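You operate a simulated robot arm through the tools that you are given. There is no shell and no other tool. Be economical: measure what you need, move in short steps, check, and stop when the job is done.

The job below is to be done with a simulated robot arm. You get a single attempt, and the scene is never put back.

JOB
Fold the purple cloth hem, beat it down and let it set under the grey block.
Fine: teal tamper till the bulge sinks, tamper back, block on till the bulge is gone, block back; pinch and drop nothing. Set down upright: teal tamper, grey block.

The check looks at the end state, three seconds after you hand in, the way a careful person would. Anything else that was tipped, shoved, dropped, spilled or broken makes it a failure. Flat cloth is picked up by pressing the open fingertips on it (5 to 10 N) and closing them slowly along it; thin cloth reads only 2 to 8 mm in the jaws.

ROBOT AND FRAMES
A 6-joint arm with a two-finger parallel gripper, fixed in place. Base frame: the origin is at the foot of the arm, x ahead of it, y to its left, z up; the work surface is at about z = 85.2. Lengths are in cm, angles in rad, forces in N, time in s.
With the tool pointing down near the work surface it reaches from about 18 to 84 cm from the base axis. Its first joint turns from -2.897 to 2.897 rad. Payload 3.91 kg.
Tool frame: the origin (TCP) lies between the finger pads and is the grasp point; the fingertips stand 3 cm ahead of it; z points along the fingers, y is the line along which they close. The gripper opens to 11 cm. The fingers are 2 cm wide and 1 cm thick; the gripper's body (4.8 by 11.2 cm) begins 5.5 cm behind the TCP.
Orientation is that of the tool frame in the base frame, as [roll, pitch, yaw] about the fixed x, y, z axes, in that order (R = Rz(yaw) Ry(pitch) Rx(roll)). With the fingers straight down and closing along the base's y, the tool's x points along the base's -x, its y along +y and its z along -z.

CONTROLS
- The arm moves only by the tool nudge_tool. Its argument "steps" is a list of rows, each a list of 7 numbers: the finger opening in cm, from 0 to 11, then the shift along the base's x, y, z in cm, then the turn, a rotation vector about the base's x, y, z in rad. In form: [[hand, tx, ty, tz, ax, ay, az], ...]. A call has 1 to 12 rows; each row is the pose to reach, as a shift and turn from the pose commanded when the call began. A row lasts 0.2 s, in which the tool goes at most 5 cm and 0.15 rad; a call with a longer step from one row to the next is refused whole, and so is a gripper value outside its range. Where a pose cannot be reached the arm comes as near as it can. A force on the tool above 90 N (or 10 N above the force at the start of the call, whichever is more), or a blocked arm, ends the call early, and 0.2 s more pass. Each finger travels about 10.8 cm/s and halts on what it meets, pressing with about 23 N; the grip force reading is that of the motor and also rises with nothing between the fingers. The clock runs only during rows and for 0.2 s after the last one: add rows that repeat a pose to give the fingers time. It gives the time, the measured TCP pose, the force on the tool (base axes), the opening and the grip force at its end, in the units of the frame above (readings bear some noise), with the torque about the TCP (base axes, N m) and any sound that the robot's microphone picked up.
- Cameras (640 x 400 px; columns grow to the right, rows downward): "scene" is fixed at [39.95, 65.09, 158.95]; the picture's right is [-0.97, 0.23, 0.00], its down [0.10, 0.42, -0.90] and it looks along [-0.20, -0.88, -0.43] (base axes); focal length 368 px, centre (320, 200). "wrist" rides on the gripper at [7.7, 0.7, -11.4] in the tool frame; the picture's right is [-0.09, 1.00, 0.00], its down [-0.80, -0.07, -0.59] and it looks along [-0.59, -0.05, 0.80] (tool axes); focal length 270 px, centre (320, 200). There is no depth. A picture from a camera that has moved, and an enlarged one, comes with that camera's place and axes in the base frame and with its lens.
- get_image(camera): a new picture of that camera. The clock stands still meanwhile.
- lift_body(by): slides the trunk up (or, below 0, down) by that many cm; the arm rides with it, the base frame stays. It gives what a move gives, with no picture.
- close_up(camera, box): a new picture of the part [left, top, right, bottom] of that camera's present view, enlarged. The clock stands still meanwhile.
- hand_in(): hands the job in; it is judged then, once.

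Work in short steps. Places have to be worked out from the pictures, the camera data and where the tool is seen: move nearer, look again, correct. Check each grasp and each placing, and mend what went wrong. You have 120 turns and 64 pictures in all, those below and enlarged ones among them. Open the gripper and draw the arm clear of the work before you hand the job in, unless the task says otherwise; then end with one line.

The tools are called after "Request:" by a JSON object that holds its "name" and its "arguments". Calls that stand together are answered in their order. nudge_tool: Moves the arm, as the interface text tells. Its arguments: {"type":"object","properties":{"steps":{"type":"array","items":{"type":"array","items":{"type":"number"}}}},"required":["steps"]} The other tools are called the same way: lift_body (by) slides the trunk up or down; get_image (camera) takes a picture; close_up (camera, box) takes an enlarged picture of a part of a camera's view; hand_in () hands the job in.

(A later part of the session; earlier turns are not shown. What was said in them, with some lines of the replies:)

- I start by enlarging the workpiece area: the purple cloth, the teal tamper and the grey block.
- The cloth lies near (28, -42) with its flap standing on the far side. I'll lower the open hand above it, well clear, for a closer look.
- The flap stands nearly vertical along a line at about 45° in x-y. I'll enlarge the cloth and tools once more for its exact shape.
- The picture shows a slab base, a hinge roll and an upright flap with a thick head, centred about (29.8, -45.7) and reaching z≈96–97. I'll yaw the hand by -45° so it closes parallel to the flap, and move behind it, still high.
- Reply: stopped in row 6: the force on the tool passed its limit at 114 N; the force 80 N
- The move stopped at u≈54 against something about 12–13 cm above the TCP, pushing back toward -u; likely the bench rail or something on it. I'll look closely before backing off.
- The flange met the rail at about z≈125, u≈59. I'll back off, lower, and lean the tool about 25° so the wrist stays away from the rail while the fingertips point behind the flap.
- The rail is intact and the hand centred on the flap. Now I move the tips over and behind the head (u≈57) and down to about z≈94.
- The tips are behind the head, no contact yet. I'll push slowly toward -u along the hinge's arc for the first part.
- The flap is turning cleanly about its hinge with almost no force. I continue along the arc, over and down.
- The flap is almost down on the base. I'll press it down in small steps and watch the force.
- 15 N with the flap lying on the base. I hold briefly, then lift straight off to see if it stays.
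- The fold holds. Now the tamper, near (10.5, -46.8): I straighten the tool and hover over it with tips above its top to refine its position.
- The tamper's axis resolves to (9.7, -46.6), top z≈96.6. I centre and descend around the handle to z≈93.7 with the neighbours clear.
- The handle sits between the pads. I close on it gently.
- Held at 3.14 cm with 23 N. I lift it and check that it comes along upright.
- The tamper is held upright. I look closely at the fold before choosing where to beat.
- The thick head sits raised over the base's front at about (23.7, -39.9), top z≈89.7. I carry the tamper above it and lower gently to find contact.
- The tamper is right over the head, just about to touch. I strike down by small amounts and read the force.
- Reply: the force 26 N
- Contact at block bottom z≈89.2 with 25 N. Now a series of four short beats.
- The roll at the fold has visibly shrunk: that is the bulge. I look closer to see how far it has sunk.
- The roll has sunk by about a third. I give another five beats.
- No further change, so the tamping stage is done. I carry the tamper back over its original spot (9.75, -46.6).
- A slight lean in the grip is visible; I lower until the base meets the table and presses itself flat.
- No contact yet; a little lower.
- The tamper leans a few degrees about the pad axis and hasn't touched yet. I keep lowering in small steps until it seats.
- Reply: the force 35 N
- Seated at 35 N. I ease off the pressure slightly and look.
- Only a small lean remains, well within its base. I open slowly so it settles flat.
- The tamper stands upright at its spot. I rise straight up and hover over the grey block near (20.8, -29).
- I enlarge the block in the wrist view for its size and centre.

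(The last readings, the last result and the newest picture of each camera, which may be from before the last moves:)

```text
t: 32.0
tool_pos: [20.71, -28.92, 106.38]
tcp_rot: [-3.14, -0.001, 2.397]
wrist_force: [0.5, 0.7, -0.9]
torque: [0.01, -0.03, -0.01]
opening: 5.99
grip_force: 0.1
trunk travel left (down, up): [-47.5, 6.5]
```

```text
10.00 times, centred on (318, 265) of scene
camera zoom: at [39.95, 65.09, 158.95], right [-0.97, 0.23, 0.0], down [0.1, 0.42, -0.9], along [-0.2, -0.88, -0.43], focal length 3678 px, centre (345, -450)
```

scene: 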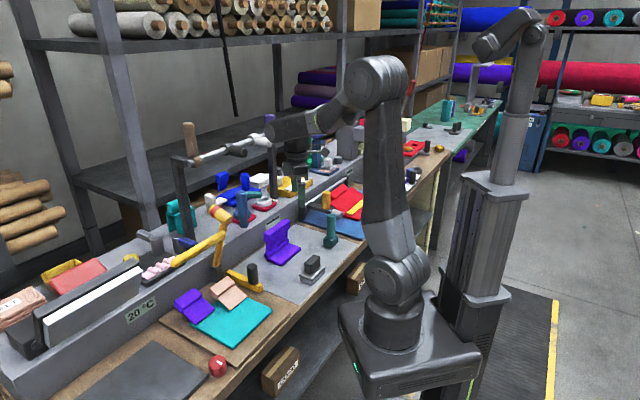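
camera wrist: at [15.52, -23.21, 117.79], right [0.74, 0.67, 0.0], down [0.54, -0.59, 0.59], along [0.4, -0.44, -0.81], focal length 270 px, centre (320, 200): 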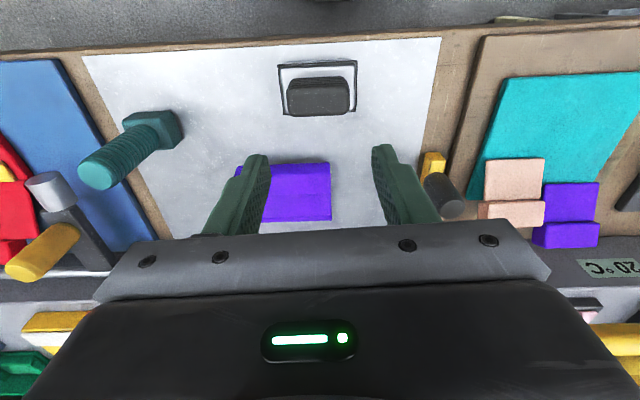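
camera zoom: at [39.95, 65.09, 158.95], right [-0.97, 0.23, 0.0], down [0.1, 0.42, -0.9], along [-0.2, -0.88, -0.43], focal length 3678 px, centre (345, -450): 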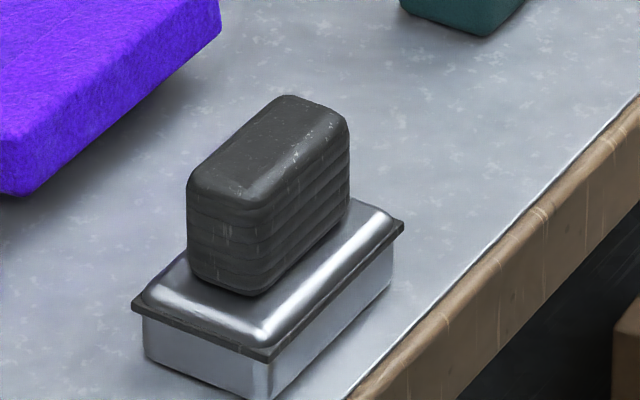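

The block is steel with a dark grip about 6 × 2.8 cm, centred (20.6, -29.1), top z≈91.3. I'll take it along its length: open to 8, descend to TCP z≈91.9.

Request:
{"name": "nudge_tool", "arguments": {"steps": [[8, -0.1, -0.17, 0, 0, 0, 0], [8, -0.1, -0.17, -4, 0, 0, 0], [8, -0.1, -0.17, -8, 0, 0, 0], [8, -0.1, -0.17, -12, 0, 0, 0], [8, -0.1, -0.17, -14.4, 0, 0, 0], [8, -0.1, -0.17, -14.4, 0, 0, 0]]}}

Request:
{"name": "get_image", "arguments": {"camera": "wrist"}}

Request:
{"name": "close_up", "arguments": {"camera": "scene", "box": [280, 205, 360, 285]}}

```text
t: 33.4
tool_pos: [20.72, -29.14, 91.81]
tcp_rot: [-3.14, -0.002, 2.397]
wrist_force: [0.0, 0.3, 0.3]
torque: [-0.01, -0.04, 0.0]
opening: 7.98
grip_force: 0.0
trunk travel left (down, up): [-47.5, 6.5]
```

```text
22 pictures are left
camera wrist: at [15.48, -23.38, 103.39], right [0.74, 0.67, 0.0], down [0.54, -0.59, 0.59], along [0.4, -0.44, -0.81], focal length 270 px, centre (320, 200)
```

wrist: 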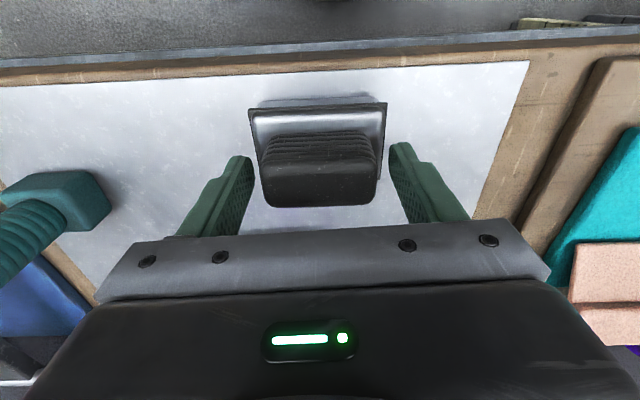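

```text
5.00 times, centred on (320, 245) of scene
camera zoom: at [39.95, 65.09, 158.95], right [-0.97, 0.23, 0.0], down [0.1, 0.42, -0.9], along [-0.2, -0.88, -0.43], focal length 1839 px, centre (320, -25)
```

zoom: 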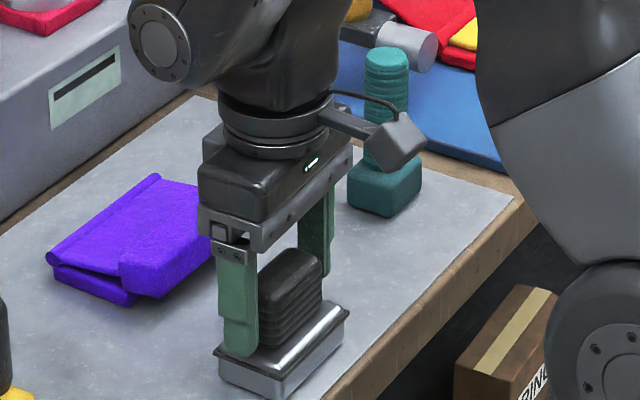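

The grip is centred between the fingers. I drop 0.3 cm more and close slowly.

Request:
{"name": "nudge_tool", "arguments": {"steps": [[8, 0, 0, -0.3, 0, 0, 0], [7, 0, 0, -0.3, 0, 0, 0], [6.3, 0, 0, -0.3, 0, 0, 0], [5.6, 0, 0, -0.3, 0, 0, 0], [5, 0, 0, -0.3, 0, 0, 0], [5, 0, 0, -0.3, 0, 0, 0]]}}

```text
t: 34.8
tool_pos: [20.68, -29.07, 91.53]
tcp_rot: [-3.14, -0.002, 2.396]
wrist_force: [0.3, -0.4, 1.1]
torque: [0.12, -0.13, 0.0]
opening: 6.09
grip_force: 22.9
trunk travel left (down, up): [-47.5, 6.5]
```

Held at 6.09 cm. I lift and check.

Request:
{"name": "nudge_tool", "arguments": {"steps": [[5, 0, 0, 1, 0, 0, 0], [5, 0, 0, 3, 0, 0, 0], [5, 0, 0, 6, 0, 0, 0], [5, 0, 0, 9, 0, 0, 0], [5, 0, 0, 9, 0, 0, 0]]}}

Request:
{"name": "get_image", "arguments": {"camera": "scene"}}

```text
t: 36.0
tool_pos: [20.6, -29.23, 100.71]
tcp_rot: [-3.141, -0.002, 2.397]
wrist_force: [-0.3, 0.3, -5.9]
torque: [-0.03, 0.01, 0.03]
opening: 6.04
grip_force: 23.7
trunk travel left (down, up): [-47.5, 6.5]
```

```text
20 pictures are left
```

scene: 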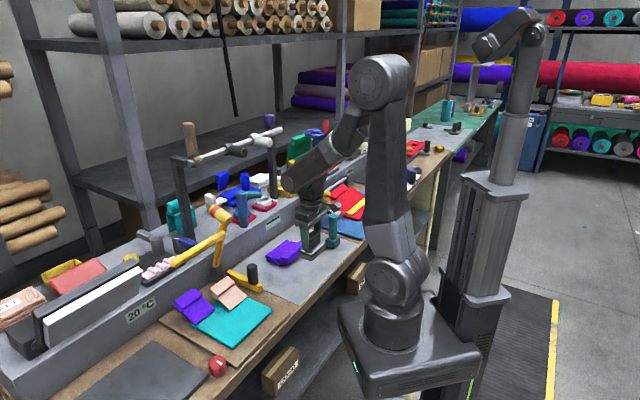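

About 0.6 kg lifted cleanly. I carry it over the folded hem (≈24.7, -40.4) and lower to just above.

Request:
{"name": "nudge_tool", "arguments": {"steps": [[5, 1, -3, 0.5, 0, 0, 0], [5, 2, -6, 0.5, 0, 0, 0], [5, 3, -9, 0.5, 0, 0, 0], [5, 4.1, -11.2, 0, 0, 0, 0], [5, 4.1, -11.2, -2, 0, 0, 0], [5, 4.1, -11.2, -3.7, 0, 0, 0], [5, 4.1, -11.2, -3.7, 0, 0, 0]]}}

Request:
{"name": "close_up", "arguments": {"camera": "scene", "box": [260, 195, 350, 275]}}

```text
t: 37.6
tool_pos: [24.73, -40.51, 96.81]
tcp_rot: [-3.14, -0.002, 2.397]
wrist_force: [-0.7, 0.3, -5.2]
torque: [0.0, -0.02, 0.03]
opening: 6.04
grip_force: 22.9
trunk travel left (down, up): [-47.5, 6.5]
```

```text
5.00 times, centred on (305, 235) of scene
camera zoom: at [39.95, 65.09, 158.95], right [-0.97, 0.23, 0.0], down [0.1, 0.42, -0.9], along [-0.2, -0.88, -0.43], focal length 1839 px, centre (395, 25)
```

zoom: 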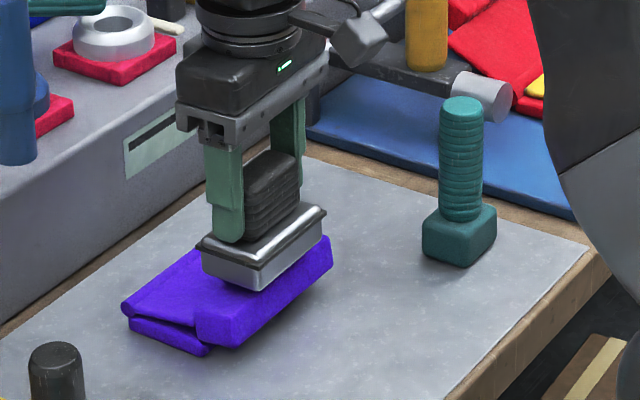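

The block is just over the fold. I lower it onto the cloth in small steps.

Request:
{"name": "nudge_tool", "arguments": {"steps": [[5, 0, 0, -0.4, 0, 0, 0], [5, 0, 0, -0.8, 0, 0, 0], [5, 0, 0, -1.1, 0, 0, 0], [5, 0, 0, -1.1, 0, 0, 0]]}}

```text
t: 38.6
tool_pos: [24.81, -40.33, 95.83]
tcp_rot: [-3.139, -0.002, 2.398]
wrist_force: [-2.1, 2.9, 4.9]
torque: [0.39, 0.22, -0.05]
opening: 6.03
grip_force: 22.4
trunk travel left (down, up): [-47.5, 6.5]
```

Contact: about 10 N on the cloth. I hold it there two seconds.

Request:
{"name": "nudge_tool", "arguments": {"steps": [[5, 0, 0, -0.1, 0, 0, 0], [5, 0, 0, -0.1, 0, 0, 0], [5, 0, 0, -0.1, 0, 0, 0], [5, 0, 0, -0.1, 0, 0, 0], [5, 0, 0, -0.1, 0, 0, 0], [5, 0, 0, -0.1, 0, 0, 0], [5, 0, 0, -0.1, 0, 0, 0], [5, 0, 0, -0.1, 0, 0, 0], [5, 0, 0, -0.1, 0, 0, 0], [5, 0, 0, -0.1, 0, 0, 0]]}}

Request:
{"name": "close_up", "arguments": {"camera": "scene", "box": [270, 225, 340, 275]}}

```text
t: 40.8
tool_pos: [24.81, -40.38, 95.73]
tcp_rot: [-3.14, -0.001, 2.397]
wrist_force: [-1.5, 1.2, 2.4]
torque: [0.38, 0.02, -0.01]
opening: 5.98
grip_force: 23.2
trunk travel left (down, up): [-47.5, 6.5]
```

```text
8.00 times, centred on (305, 250) of scene
camera zoom: at [39.95, 65.09, 158.95], right [-0.97, 0.23, 0.0], down [0.1, 0.42, -0.9], along [-0.2, -0.88, -0.43], focal length 2943 px, centre (440, -200)
```

zoom: 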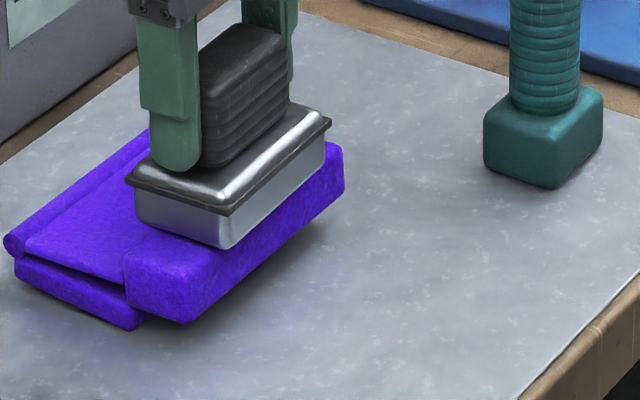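

The roll is much the same size so far. I press a little more and hold longer.

Request:
{"name": "nudge_tool", "arguments": {"steps": [[5, 0, 0, -0.2, 0, 0, 0], [5, 0, 0, -0.2, 0, 0, 0], [5, 0, 0, -0.2, 0, 0, 0], [5, 0, 0, -0.2, 0, 0, 0], [5, 0, 0, -0.2, 0, 0, 0], [5, 0, 0, -0.2, 0, 0, 0], [5, 0, 0, -0.2, 0, 0, 0], [5, 0, 0, -0.2, 0, 0, 0], [5, 0, 0, -0.2, 0, 0, 0], [5, 0, 0, -0.2, 0, 0, 0], [5, 0, 0, -0.2, 0, 0, 0], [5, 0, 0, -0.2, 0, 0, 0]]}}

Request:
{"name": "close_up", "arguments": {"camera": "scene", "box": [265, 230, 325, 275]}}

```text
t: 43.4
tool_pos: [24.87, -40.31, 95.44]
tcp_rot: [3.141, -0.001, 2.395]
wrist_force: [-2.5, 1.8, 8.4]
torque: [0.45, -0.01, -0.01]
opening: 5.99
grip_force: 23.2
trunk travel left (down, up): [-47.5, 6.5]
```

```text
8.89 times, centred on (295, 252) of scene
camera zoom: at [39.95, 65.09, 158.95], right [-0.97, 0.23, 0.0], down [0.1, 0.42, -0.9], along [-0.2, -0.88, -0.43], focal length 3270 px, centre (542, -267)
```

zoom: 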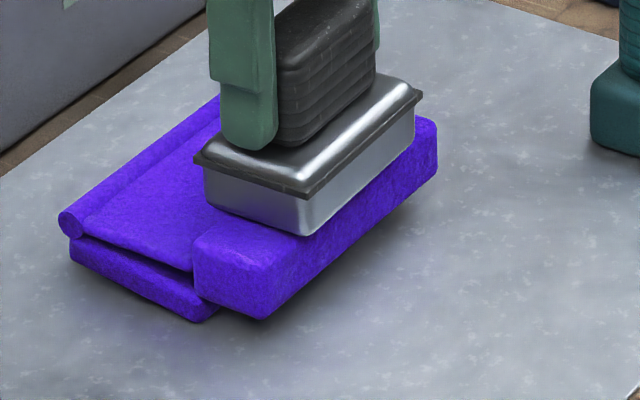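

No clear change yet after about 5 s; setting may just take time. I keep holding at this load.

Request:
{"name": "nudge_tool", "arguments": {"steps": [[5, 0, 0, -0.1, 0, 0, 0], [5, 0, 0, -0.1, 0, 0, 0], [5, 0, 0, -0.1, 0, 0, 0], [5, 0, 0, -0.1, 0, 0, 0], [5, 0, 0, -0.1, 0, 0, 0], [5, 0, 0, -0.1, 0, 0, 0], [5, 0, 0, -0.1, 0, 0, 0], [5, 0, 0, -0.1, 0, 0, 0], [5, 0, 0, -0.1, 0, 0, 0], [5, 0, 0, -0.1, 0, 0, 0], [5, 0, 0, -0.1, 0, 0, 0], [5, 0, 0, -0.1, 0, 0, 0]]}}

Request:
{"name": "nudge_tool", "arguments": {"steps": [[5, 0, 0, 0, 0, 0, 0], [5, 0, 0, 0, 0, 0, 0], [5, 0, 0, 0, 0, 0, 0], [5, 0, 0, 0, 0, 0, 0], [5, 0, 0, 0, 0, 0, 0], [5, 0, 0, 0, 0, 0, 0], [5, 0, 0, 0, 0, 0, 0], [5, 0, 0, 0, 0, 0, 0], [5, 0, 0, 0, 0, 0, 0], [5, 0, 0, 0, 0, 0, 0], [5, 0, 0, 0, 0, 0, 0], [5, 0, 0, 0, 0, 0, 0]]}}

Request:
{"name": "close_up", "arguments": {"camera": "scene", "box": [265, 230, 325, 275]}}

```text
t: 46.0
tool_pos: [24.73, -40.38, 95.46]
tcp_rot: [-3.14, 0.0, 2.397]
wrist_force: [-0.7, -1.1, 17.7]
torque: [0.07, -0.31, 0.03]
opening: 5.97
grip_force: 23.0
trunk travel left (down, up): [-47.5, 6.5]
```

```text
t: 48.6
tool_pos: [24.75, -40.27, 95.47]
tcp_rot: [-3.14, -0.001, 2.398]
wrist_force: [0.0, 0.4, 17.3]
torque: [0.16, -0.31, -0.03]
opening: 5.97
grip_force: 23.0
trunk travel left (down, up): [-47.5, 6.5]
```

```text
8.89 times, centred on (295, 252) of scene
camera zoom: at [39.95, 65.09, 158.95], right [-0.97, 0.23, 0.0], down [0.1, 0.42, -0.9], along [-0.2, -0.88, -0.43], focal length 3270 px, centre (542, -267)
```

zoom: 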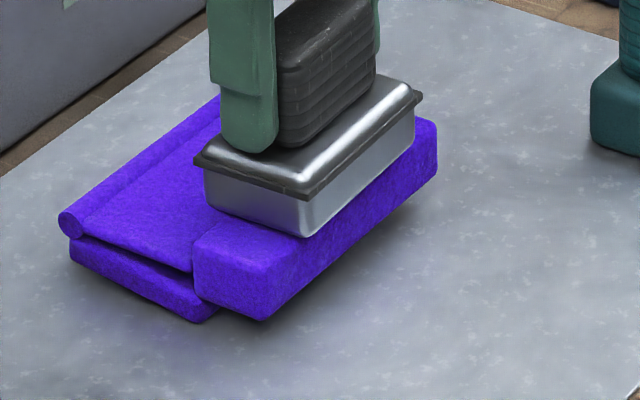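

Still unchanged while I hold it. The block's centre lies within the head's top, so I ease off the pressure and open the fingers, letting its own weight set it, keeping the hand around it.

Request:
{"name": "nudge_tool", "arguments": {"steps": [[5, 0, 0, 0.3, 0, 0, 0], [5, 0, 0, 0.3, 0, 0, 0], [6.1, 0, 0, 0.3, 0, 0, 0], [6.3, 0, 0, 0.3, 0, 0, 0], [6.6, 0, 0, 0.3, 0, 0, 0], [7.5, 0, 0, 0.3, 0, 0, 0], [7.5, 0, 0, 0.3, 0, 0, 0]]}}

Request:
{"name": "close_up", "arguments": {"camera": "scene", "box": [265, 220, 335, 275]}}

```text
t: 50.2
tool_pos: [24.83, -40.3, 95.69]
tcp_rot: [-3.137, -0.001, 2.396]
wrist_force: [-0.1, 0.6, -0.2]
torque: [-0.02, 0.0, -0.03]
opening: 7.47
grip_force: 0.0
trunk travel left (down, up): [-47.5, 6.5]
```

```text
7.27 times, centred on (300, 248) of scene
camera zoom: at [39.95, 65.09, 158.95], right [-0.97, 0.23, 0.0], down [0.1, 0.42, -0.9], along [-0.2, -0.88, -0.43], focal length 2675 px, centre (466, -146)
```

zoom: 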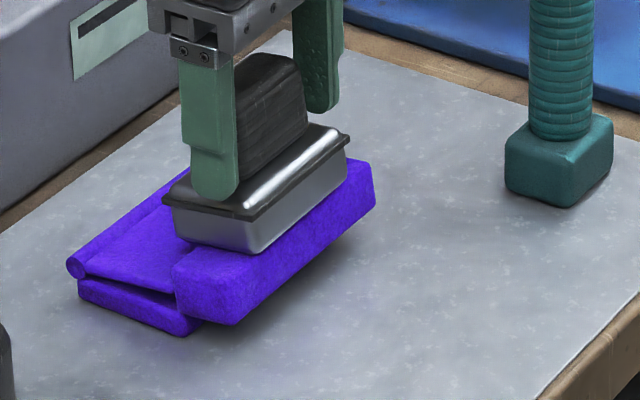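

The block rests freely and stable. I wait about five seconds and look at the roll again.

Request:
{"name": "nudge_tool", "arguments": {"steps": [[7.5, 0, 0, 0, 0, 0, 0], [7.5, 0, 0, 0, 0, 0, 0], [7.5, 0, 0, 0, 0, 0, 0], [7.5, 0, 0, 0, 0, 0, 0], [7.5, 0, 0, 0, 0, 0, 0], [7.5, 0, 0, 0, 0, 0, 0], [7.5, 0, 0, 0, 0, 0, 0], [7.5, 0, 0, 0, 0, 0, 0], [7.5, 0, 0, 0, 0, 0, 0], [7.5, 0, 0, 0, 0, 0, 0], [7.5, 0, 0, 0, 0, 0, 0], [7.5, 0, 0, 0, 0, 0, 0]]}}

Request:
{"name": "nudge_tool", "arguments": {"steps": [[7.5, 0, 0, 0, 0, 0, 0], [7.5, 0, 0, 0, 0, 0, 0], [7.5, 0, 0, 0, 0, 0, 0], [7.5, 0, 0, 0, 0, 0, 0], [7.5, 0, 0, 0, 0, 0, 0], [7.5, 0, 0, 0, 0, 0, 0], [7.5, 0, 0, 0, 0, 0, 0], [7.5, 0, 0, 0, 0, 0, 0], [7.5, 0, 0, 0, 0, 0, 0], [7.5, 0, 0, 0, 0, 0, 0], [7.5, 0, 0, 0, 0, 0, 0], [7.5, 0, 0, 0, 0, 0, 0]]}}

Request:
{"name": "close_up", "arguments": {"camera": "scene", "box": [265, 230, 325, 275]}}

```text
t: 52.8
tool_pos: [24.75, -40.38, 95.7]
tcp_rot: [-3.141, -0.003, 2.398]
wrist_force: [-0.3, -0.2, -0.5]
torque: [0.03, -0.05, 0.02]
opening: 7.5
grip_force: 0.0
trunk travel left (down, up): [-47.5, 6.5]
```

```text
t: 55.4
tool_pos: [24.79, -40.31, 95.77]
tcp_rot: [-3.14, -0.002, 2.395]
wrist_force: [0.4, 0.3, -0.2]
torque: [0.02, 0.0, -0.04]
opening: 7.53
grip_force: 0.0
trunk travel left (down, up): [-47.5, 6.5]
```

```text
8.89 times, centred on (295, 252) of scene
camera zoom: at [39.95, 65.09, 158.95], right [-0.97, 0.23, 0.0], down [0.1, 0.42, -0.9], along [-0.2, -0.88, -0.43], focal length 3270 px, centre (542, -267)
```

zoom: 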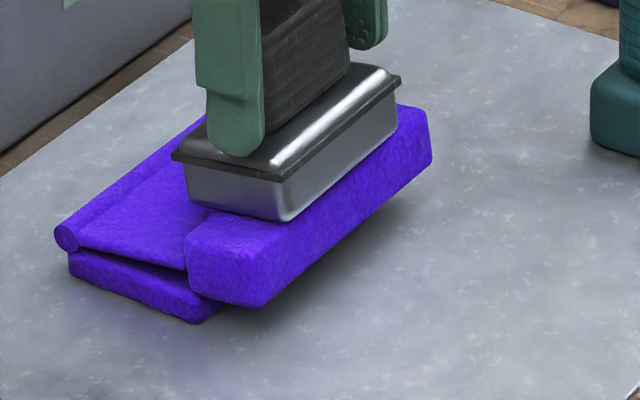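

Pressing on the overhanging head tips the fold side up, and the roll has not shrunk; the weight belongs further back, over the fold and base. I check the block between the fingers before regripping.

Request:
{"name": "get_image", "arguments": {"camera": "wrist"}}

```text
13 pictures are left
camera wrist: at [19.61, -34.59, 107.18], right [0.74, 0.67, 0.0], down [0.54, -0.59, 0.59], along [0.4, -0.44, -0.8], focal length 270 px, centre (320, 200)
```

wrist: 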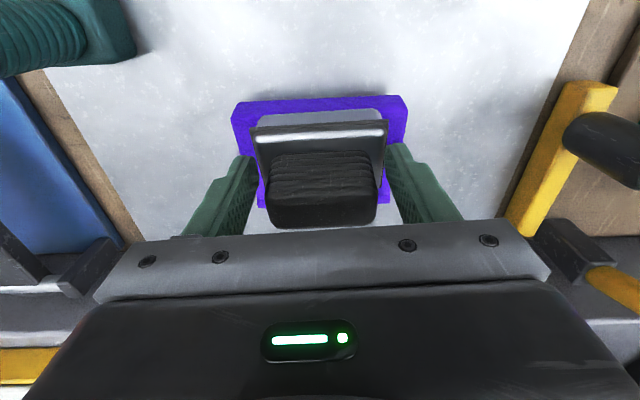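

The block leans about 15° back into the valley. I'll align the tool with that lean (rotate +0.25 rad about the fold line), regrip, and later straighten.

Request:
{"name": "nudge_tool", "arguments": {"steps": [[7.5, 0.5, -0.5, 0, 0.06, 0.065, 0], [7.5, 1.0, -0.95, -0.3, 0.12, 0.13, 0], [7.5, 1.4, -1.37, -0.6, 0.17, 0.184, 0], [7.5, 1.4, -1.37, -0.6, 0.17, 0.184, 0]]}}

Request:
{"name": "close_up", "arguments": {"camera": "scene", "box": [265, 205, 335, 275]}}

```text
t: 56.4
tool_pos: [26.19, -41.56, 95.22]
tcp_rot: [-3.141, -0.252, 2.396]
wrist_force: [1.8, 0.1, 11.1]
torque: [0.31, -0.34, -0.06]
opening: 7.53
grip_force: 0.8
trunk travel left (down, up): [-47.5, 6.5]
```

```text
5.71 times, centred on (300, 240) of scene
camera zoom: at [39.95, 65.09, 158.95], right [-0.97, 0.23, 0.0], down [0.1, 0.42, -0.9], along [-0.2, -0.88, -0.43], focal length 2102 px, centre (434, -29)
```

zoom: 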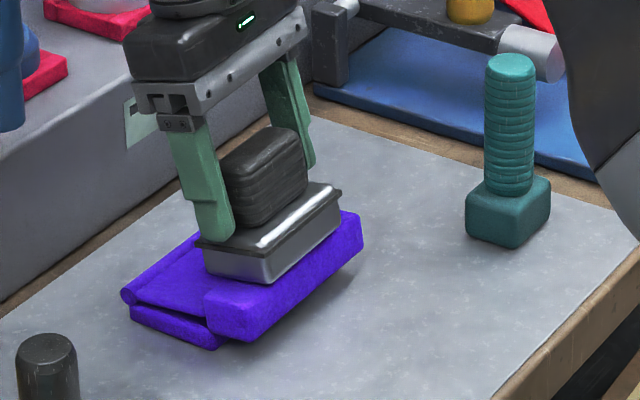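

The alignment matches, but the tips press lightly (11 N) on the plate; I raise 0.5 cm and close.

Request:
{"name": "nudge_tool", "arguments": {"steps": [[7.5, 0.05, -0.05, 0.5, 0, 0, 0], [6.8, 0.05, -0.05, 0.5, 0, 0, 0], [6, 0.05, -0.05, 0.5, 0, 0, 0], [5, 0.05, -0.05, 0.5, 0, 0, 0], [5, 0.05, -0.05, 0.5, 0, 0, 0]]}}

```text
t: 57.6
tool_pos: [26.25, -41.73, 95.59]
tcp_rot: [-3.138, -0.251, 2.399]
wrist_force: [1.3, 0.9, -0.5]
torque: [0.15, -0.16, -0.08]
opening: 6.02
grip_force: 23.3
trunk travel left (down, up): [-47.5, 6.5]
```

Regripped at 6.02 cm. I lift, straighten the tool, and move the block over the fold valley (u≈50.4).

Request:
{"name": "nudge_tool", "arguments": {"steps": [[5, 0, 0, 1.5, 0, 0, 0], [5, 0, 0, 3.5, 0, 0, 0], [5, 0.6, -0.6, 3.5, -0.06, -0.065, 0], [5, 1.2, -1.15, 3.5, -0.12, -0.13, 0], [5, 1.72, -1.68, 3.5, -0.17, -0.184, 0], [5, 1.72, -1.68, 1.5, -0.17, -0.184, 0], [5, 1.72, -1.68, 1.5, -0.17, -0.184, 0]]}}

Request:
{"name": "close_up", "arguments": {"camera": "scene", "box": [265, 215, 335, 275]}}

```text
t: 59.2
tool_pos: [27.93, -43.49, 97.08]
tcp_rot: [-3.14, -0.001, 2.396]
wrist_force: [0.1, -0.2, -5.6]
torque: [0.02, -0.02, -0.01]
opening: 6.0
grip_force: 23.2
trunk travel left (down, up): [-47.5, 6.5]
```

```text
6.67 times, centred on (300, 245) of scene
camera zoom: at [39.95, 65.09, 158.95], right [-0.97, 0.23, 0.0], down [0.1, 0.42, -0.9], along [-0.2, -0.88, -0.43], focal length 2452 px, centre (453, -100)
```

zoom: 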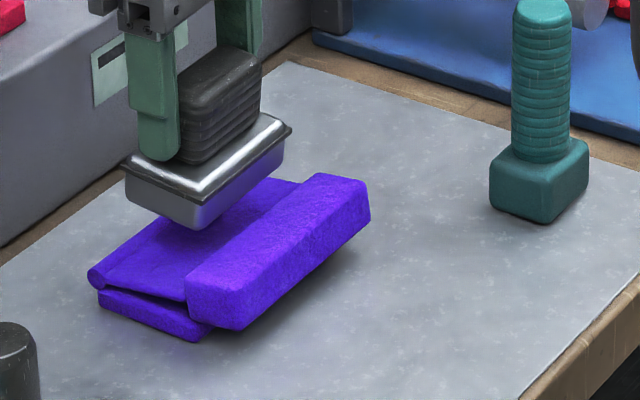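

The block is level again and over the valley. I lower slowly onto the fold.

Request:
{"name": "nudge_tool", "arguments": {"steps": [[5, 0, 0, -0.5, 0, 0, 0], [5, 0, 0, -1.0, 0, 0, 0], [5, 0, 0, -1.4, 0, 0, 0], [5, 0, 0, -1.7, 0, 0, 0], [5, 0, 0, -1.7, 0, 0, 0]]}}

```text
t: 60.4
tool_pos: [27.94, -43.5, 95.37]
tcp_rot: [-3.14, -0.002, 2.396]
wrist_force: [-1.0, 0.2, -6.7]
torque: [-0.07, -0.04, 0.0]
opening: 6.02
grip_force: 23.2
trunk travel left (down, up): [-47.5, 6.5]
```

No contact yet; further down in small steps.

Request:
{"name": "nudge_tool", "arguments": {"steps": [[5, 0, 0, -0.3, 0, 0, 0], [5, 0, 0, -0.6, 0, 0, 0], [5, 0, 0, -0.6, 0, 0, 0]]}}

```text
t: 61.2
tool_pos: [27.92, -43.4, 94.8]
tcp_rot: [-3.138, 0.0, 2.399]
wrist_force: [0.9, -0.9, 5.2]
torque: [0.43, -0.13, -0.03]
opening: 6.03
grip_force: 22.6
trunk travel left (down, up): [-47.5, 6.5]
```

Contact with about 11 N over the fold. I hold and then check the roll.

Request:
{"name": "nudge_tool", "arguments": {"steps": [[5, 0, 0, -0.1, 0, 0, 0], [5, 0, 0, -0.1, 0, 0, 0], [5, 0, 0, -0.1, 0, 0, 0], [5, 0, 0, -0.1, 0, 0, 0], [5, 0, 0, -0.1, 0, 0, 0], [5, 0, 0, -0.1, 0, 0, 0], [5, 0, 0, -0.1, 0, 0, 0], [5, 0, 0, -0.1, 0, 0, 0], [5, 0, 0, -0.1, 0, 0, 0], [5, 0, 0, -0.1, 0, 0, 0], [5, 0, 0, -0.1, 0, 0, 0], [5, 0, 0, -0.1, 0, 0, 0]]}}

Request:
{"name": "nudge_tool", "arguments": {"steps": [[5, 0, 0, 0, 0, 0, 0], [5, 0, 0, 0, 0, 0, 0], [5, 0, 0, 0, 0, 0, 0], [5, 0, 0, 0, 0, 0, 0], [5, 0, 0, 0, 0, 0, 0], [5, 0, 0, 0, 0, 0, 0], [5, 0, 0, 0, 0, 0, 0], [5, 0, 0, 0, 0, 0, 0], [5, 0, 0, 0, 0, 0, 0], [5, 0, 0, 0, 0, 0, 0]]}}

Request:
{"name": "close_up", "arguments": {"camera": "scene", "box": [265, 230, 325, 275]}}

```text
t: 63.8
tool_pos: [27.87, -43.35, 94.76]
tcp_rot: [-3.14, -0.002, 2.397]
wrist_force: [3.5, -5.5, 16.8]
torque: [0.49, -0.26, -0.06]
opening: 6.02
grip_force: 23.2
trunk travel left (down, up): [-47.5, 6.5]
```

```text
t: 66.0
tool_pos: [28.11, -43.37, 94.72]
tcp_rot: [-3.139, -0.002, 2.395]
wrist_force: [1.2, -1.5, 15.1]
torque: [0.67, -0.12, -0.07]
opening: 6.0
grip_force: 22.6
trunk travel left (down, up): [-47.5, 6.5]
```

```text
8.89 times, centred on (295, 252) of scene
camera zoom: at [39.95, 65.09, 158.95], right [-0.97, 0.23, 0.0], down [0.1, 0.42, -0.9], along [-0.2, -0.88, -0.43], focal length 3270 px, centre (542, -267)
```

zoom: 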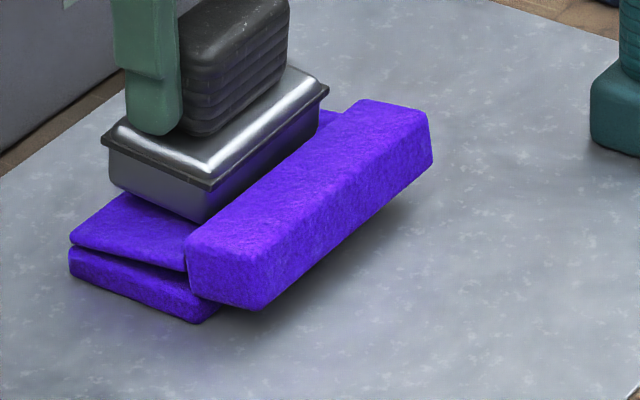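

The roll has vanished: the fold is flat. I hold one more second, then lift the block straight off and look.

Request:
{"name": "nudge_tool", "arguments": {"steps": [[5, 0, 0, 0, 0, 0, 0], [5, 0, 0, 0, 0, 0, 0], [5, 0, 0, 0, 0, 0, 0], [5, 0, 0, 0, 0, 0, 0], [5, 0, 0, 0, 0, 0, 0], [5, 0, 0, 0, 0, 0, 0], [5, 0, 0, 1.5, 0, 0, 0], [5, 0, 0, 4, 0, 0, 0], [5, 0, 0, 7, 0, 0, 0], [5, 0, 0, 7, 0, 0, 0]]}}

Request:
{"name": "close_up", "arguments": {"camera": "scene", "box": [265, 205, 345, 275]}}

```text
t: 68.2
tool_pos: [28.05, -43.48, 101.74]
tcp_rot: [-3.14, -0.001, 2.397]
wrist_force: [0.3, 0.1, -6.0]
torque: [-0.02, 0.01, -0.02]
opening: 6.0
grip_force: 22.9
trunk travel left (down, up): [-47.5, 6.5]
```

```text
5.71 times, centred on (305, 240) of scene
camera zoom: at [39.95, 65.09, 158.95], right [-0.97, 0.23, 0.0], down [0.1, 0.42, -0.9], along [-0.2, -0.88, -0.43], focal length 2102 px, centre (406, -29)
```

zoom: 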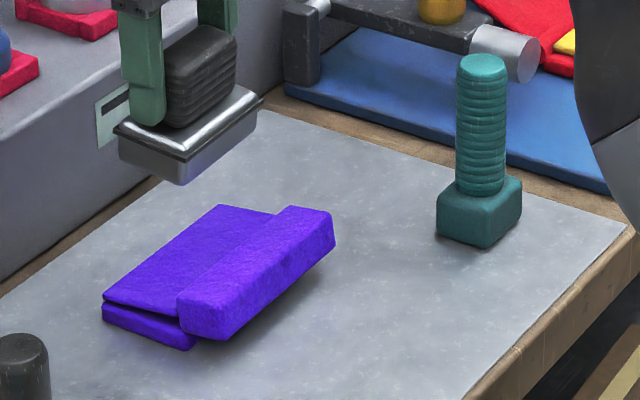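

The bulge is gone and the fold lies flat. I carry the block back over its original place (20.65, -29.1).

Request:
{"name": "nudge_tool", "arguments": {"steps": [[5, -1.5, 3, 0, 0, 0, 0], [5, -3, 6, 0, 0, 0, 0], [5, -4.5, 9, 0, 0, 0, 0], [5, -6, 12, 0, 0, 0, 0], [5, -7.4, 14.35, 0, 0, 0, 0], [5, -7.4, 14.35, -3, 0, 0, 0], [5, -7.4, 14.35, -6, 0, 0, 0], [5, -7.4, 14.35, -8.5, 0, 0, 0], [5, -7.4, 14.35, -9.2, 0, 0, 0], [5, -7.4, 14.35, -9.2, 0, 0, 0]]}}

Request:
{"name": "close_up", "arguments": {"camera": "scene", "box": [280, 215, 350, 285]}}

```text
t: 70.4
tool_pos: [20.7, -28.96, 92.61]
tcp_rot: [-3.138, -0.002, 2.396]
wrist_force: [-0.3, -0.3, -5.9]
torque: [-0.02, -0.01, 0.01]
opening: 5.98
grip_force: 23.0
trunk travel left (down, up): [-47.5, 6.5]
```

```text
5.71 times, centred on (315, 250) of scene
camera zoom: at [39.95, 65.09, 158.95], right [-0.97, 0.23, 0.0], down [0.1, 0.42, -0.9], along [-0.2, -0.88, -0.43], focal length 2102 px, centre (349, -86)
```

zoom: 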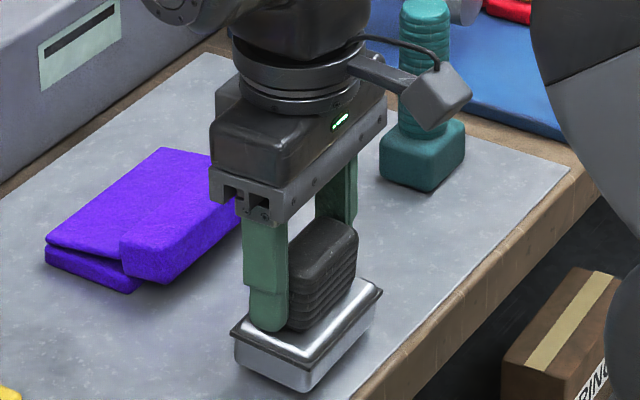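

The block is just above its place. I lower until it seats.

Request:
{"name": "nudge_tool", "arguments": {"steps": [[5, 0, 0, -0.3, 0, 0, 0], [5, 0, 0, -0.6, 0, 0, 0], [5, 0, 0, -0.8, 0, 0, 0], [5, 0, 0, -0.8, 0, 0, 0]]}}

```text
t: 71.4
tool_pos: [20.75, -29.19, 91.71]
tcp_rot: [-3.138, 0.0, 2.399]
wrist_force: [4.5, -3.0, 16.6]
torque: [0.58, -0.19, -0.08]
opening: 5.99
grip_force: 23.4
trunk travel left (down, up): [-47.5, 6.5]
```

Seated with about 20 N. I ease off 0.2 cm, open slowly and check.

Request:
{"name": "nudge_tool", "arguments": {"steps": [[5, 0, 0, 0.15, 0, 0, 0], [6.1, 0, 0, 0.15, 0, 0, 0], [6.3, 0, 0, 0.15, 0, 0, 0], [6.7, 0, 0, 0.15, 0, 0, 0], [8, 0, 0, 0.15, 0, 0, 0], [8, 0, 0, 0.15, 0, 0, 0]]}}

Request:
{"name": "close_up", "arguments": {"camera": "scene", "box": [280, 215, 350, 285]}}

```text
t: 72.8
tool_pos: [20.55, -29.01, 91.81]
tcp_rot: [-3.141, -0.003, 2.397]
wrist_force: [1.0, -0.3, -0.2]
torque: [-0.01, 0.03, -0.02]
opening: 7.99
grip_force: 0.1
trunk travel left (down, up): [-47.5, 6.5]
```

```text
5.71 times, centred on (315, 250) of scene
camera zoom: at [39.95, 65.09, 158.95], right [-0.97, 0.23, 0.0], down [0.1, 0.42, -0.9], along [-0.2, -0.88, -0.43], focal length 2102 px, centre (349, -86)
```

zoom: 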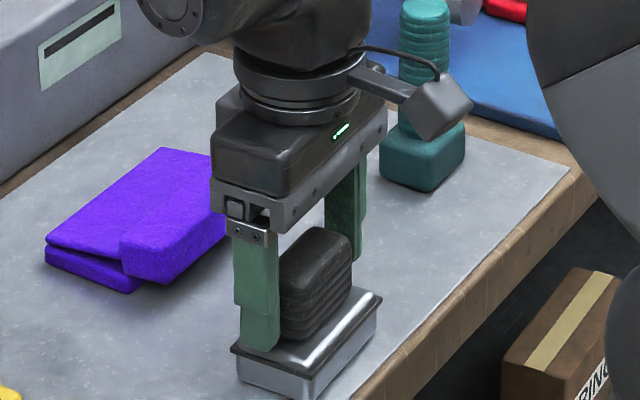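

The block stands flat and free. I withdraw straight up and clear, then take a final look.

Request:
{"name": "nudge_tool", "arguments": {"steps": [[8, 0, 0, 3, 0, 0, 0], [8, 0, 0, 7, 0, 0, 0], [8, 0, 0, 11, 0, 0, 0], [8, 0, 0, 15, 0, 0, 0], [8, 0, 0, 19, 0, 0, 0], [8, 0, 0, 23, 0, 0, 0], [8, -1, 2, 27, 0, 0, 0], [8, -1, 2, 27, 0, 0, 0]]}}

Request:
{"name": "get_image", "arguments": {"camera": "scene"}}

Request:
{"name": "close_up", "arguments": {"camera": "scene", "box": [260, 195, 360, 285]}}

```text
t: 74.6
tool_pos: [19.5, -27.14, 118.98]
tcp_rot: [-3.14, -0.003, 2.397]
wrist_force: [-1.0, 0.1, -0.8]
torque: [0.03, 0.01, -0.02]
opening: 7.99
grip_force: 0.1
trunk travel left (down, up): [-47.5, 6.5]
```

```text
6 pictures are left
```

scene: 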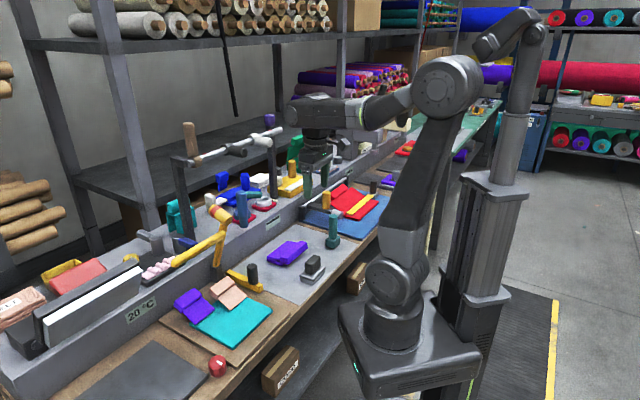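

```text
4.44 times, centred on (310, 240) of scene
camera zoom: at [39.95, 65.09, 158.95], right [-0.97, 0.23, 0.0], down [0.1, 0.42, -0.9], along [-0.2, -0.88, -0.43], focal length 1635 px, centre (364, 22)
```

zoom: 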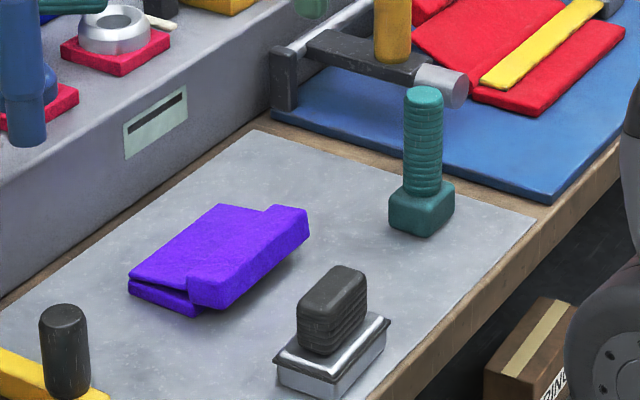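

The hem is folded with the bulge gone, the tamper and block stand upright where they were, and the arm is clear. I hand in.

Request:
{"name": "hand_in", "arguments": {}}

```text
The job is handed in.
```

I folded the purple hem, beat it down and set it under the grey block until the bulge was gone; the teal tamper and the block are back upright at their places, though early on the hand bumped the bench rail at about 114 N, with no visible damage.
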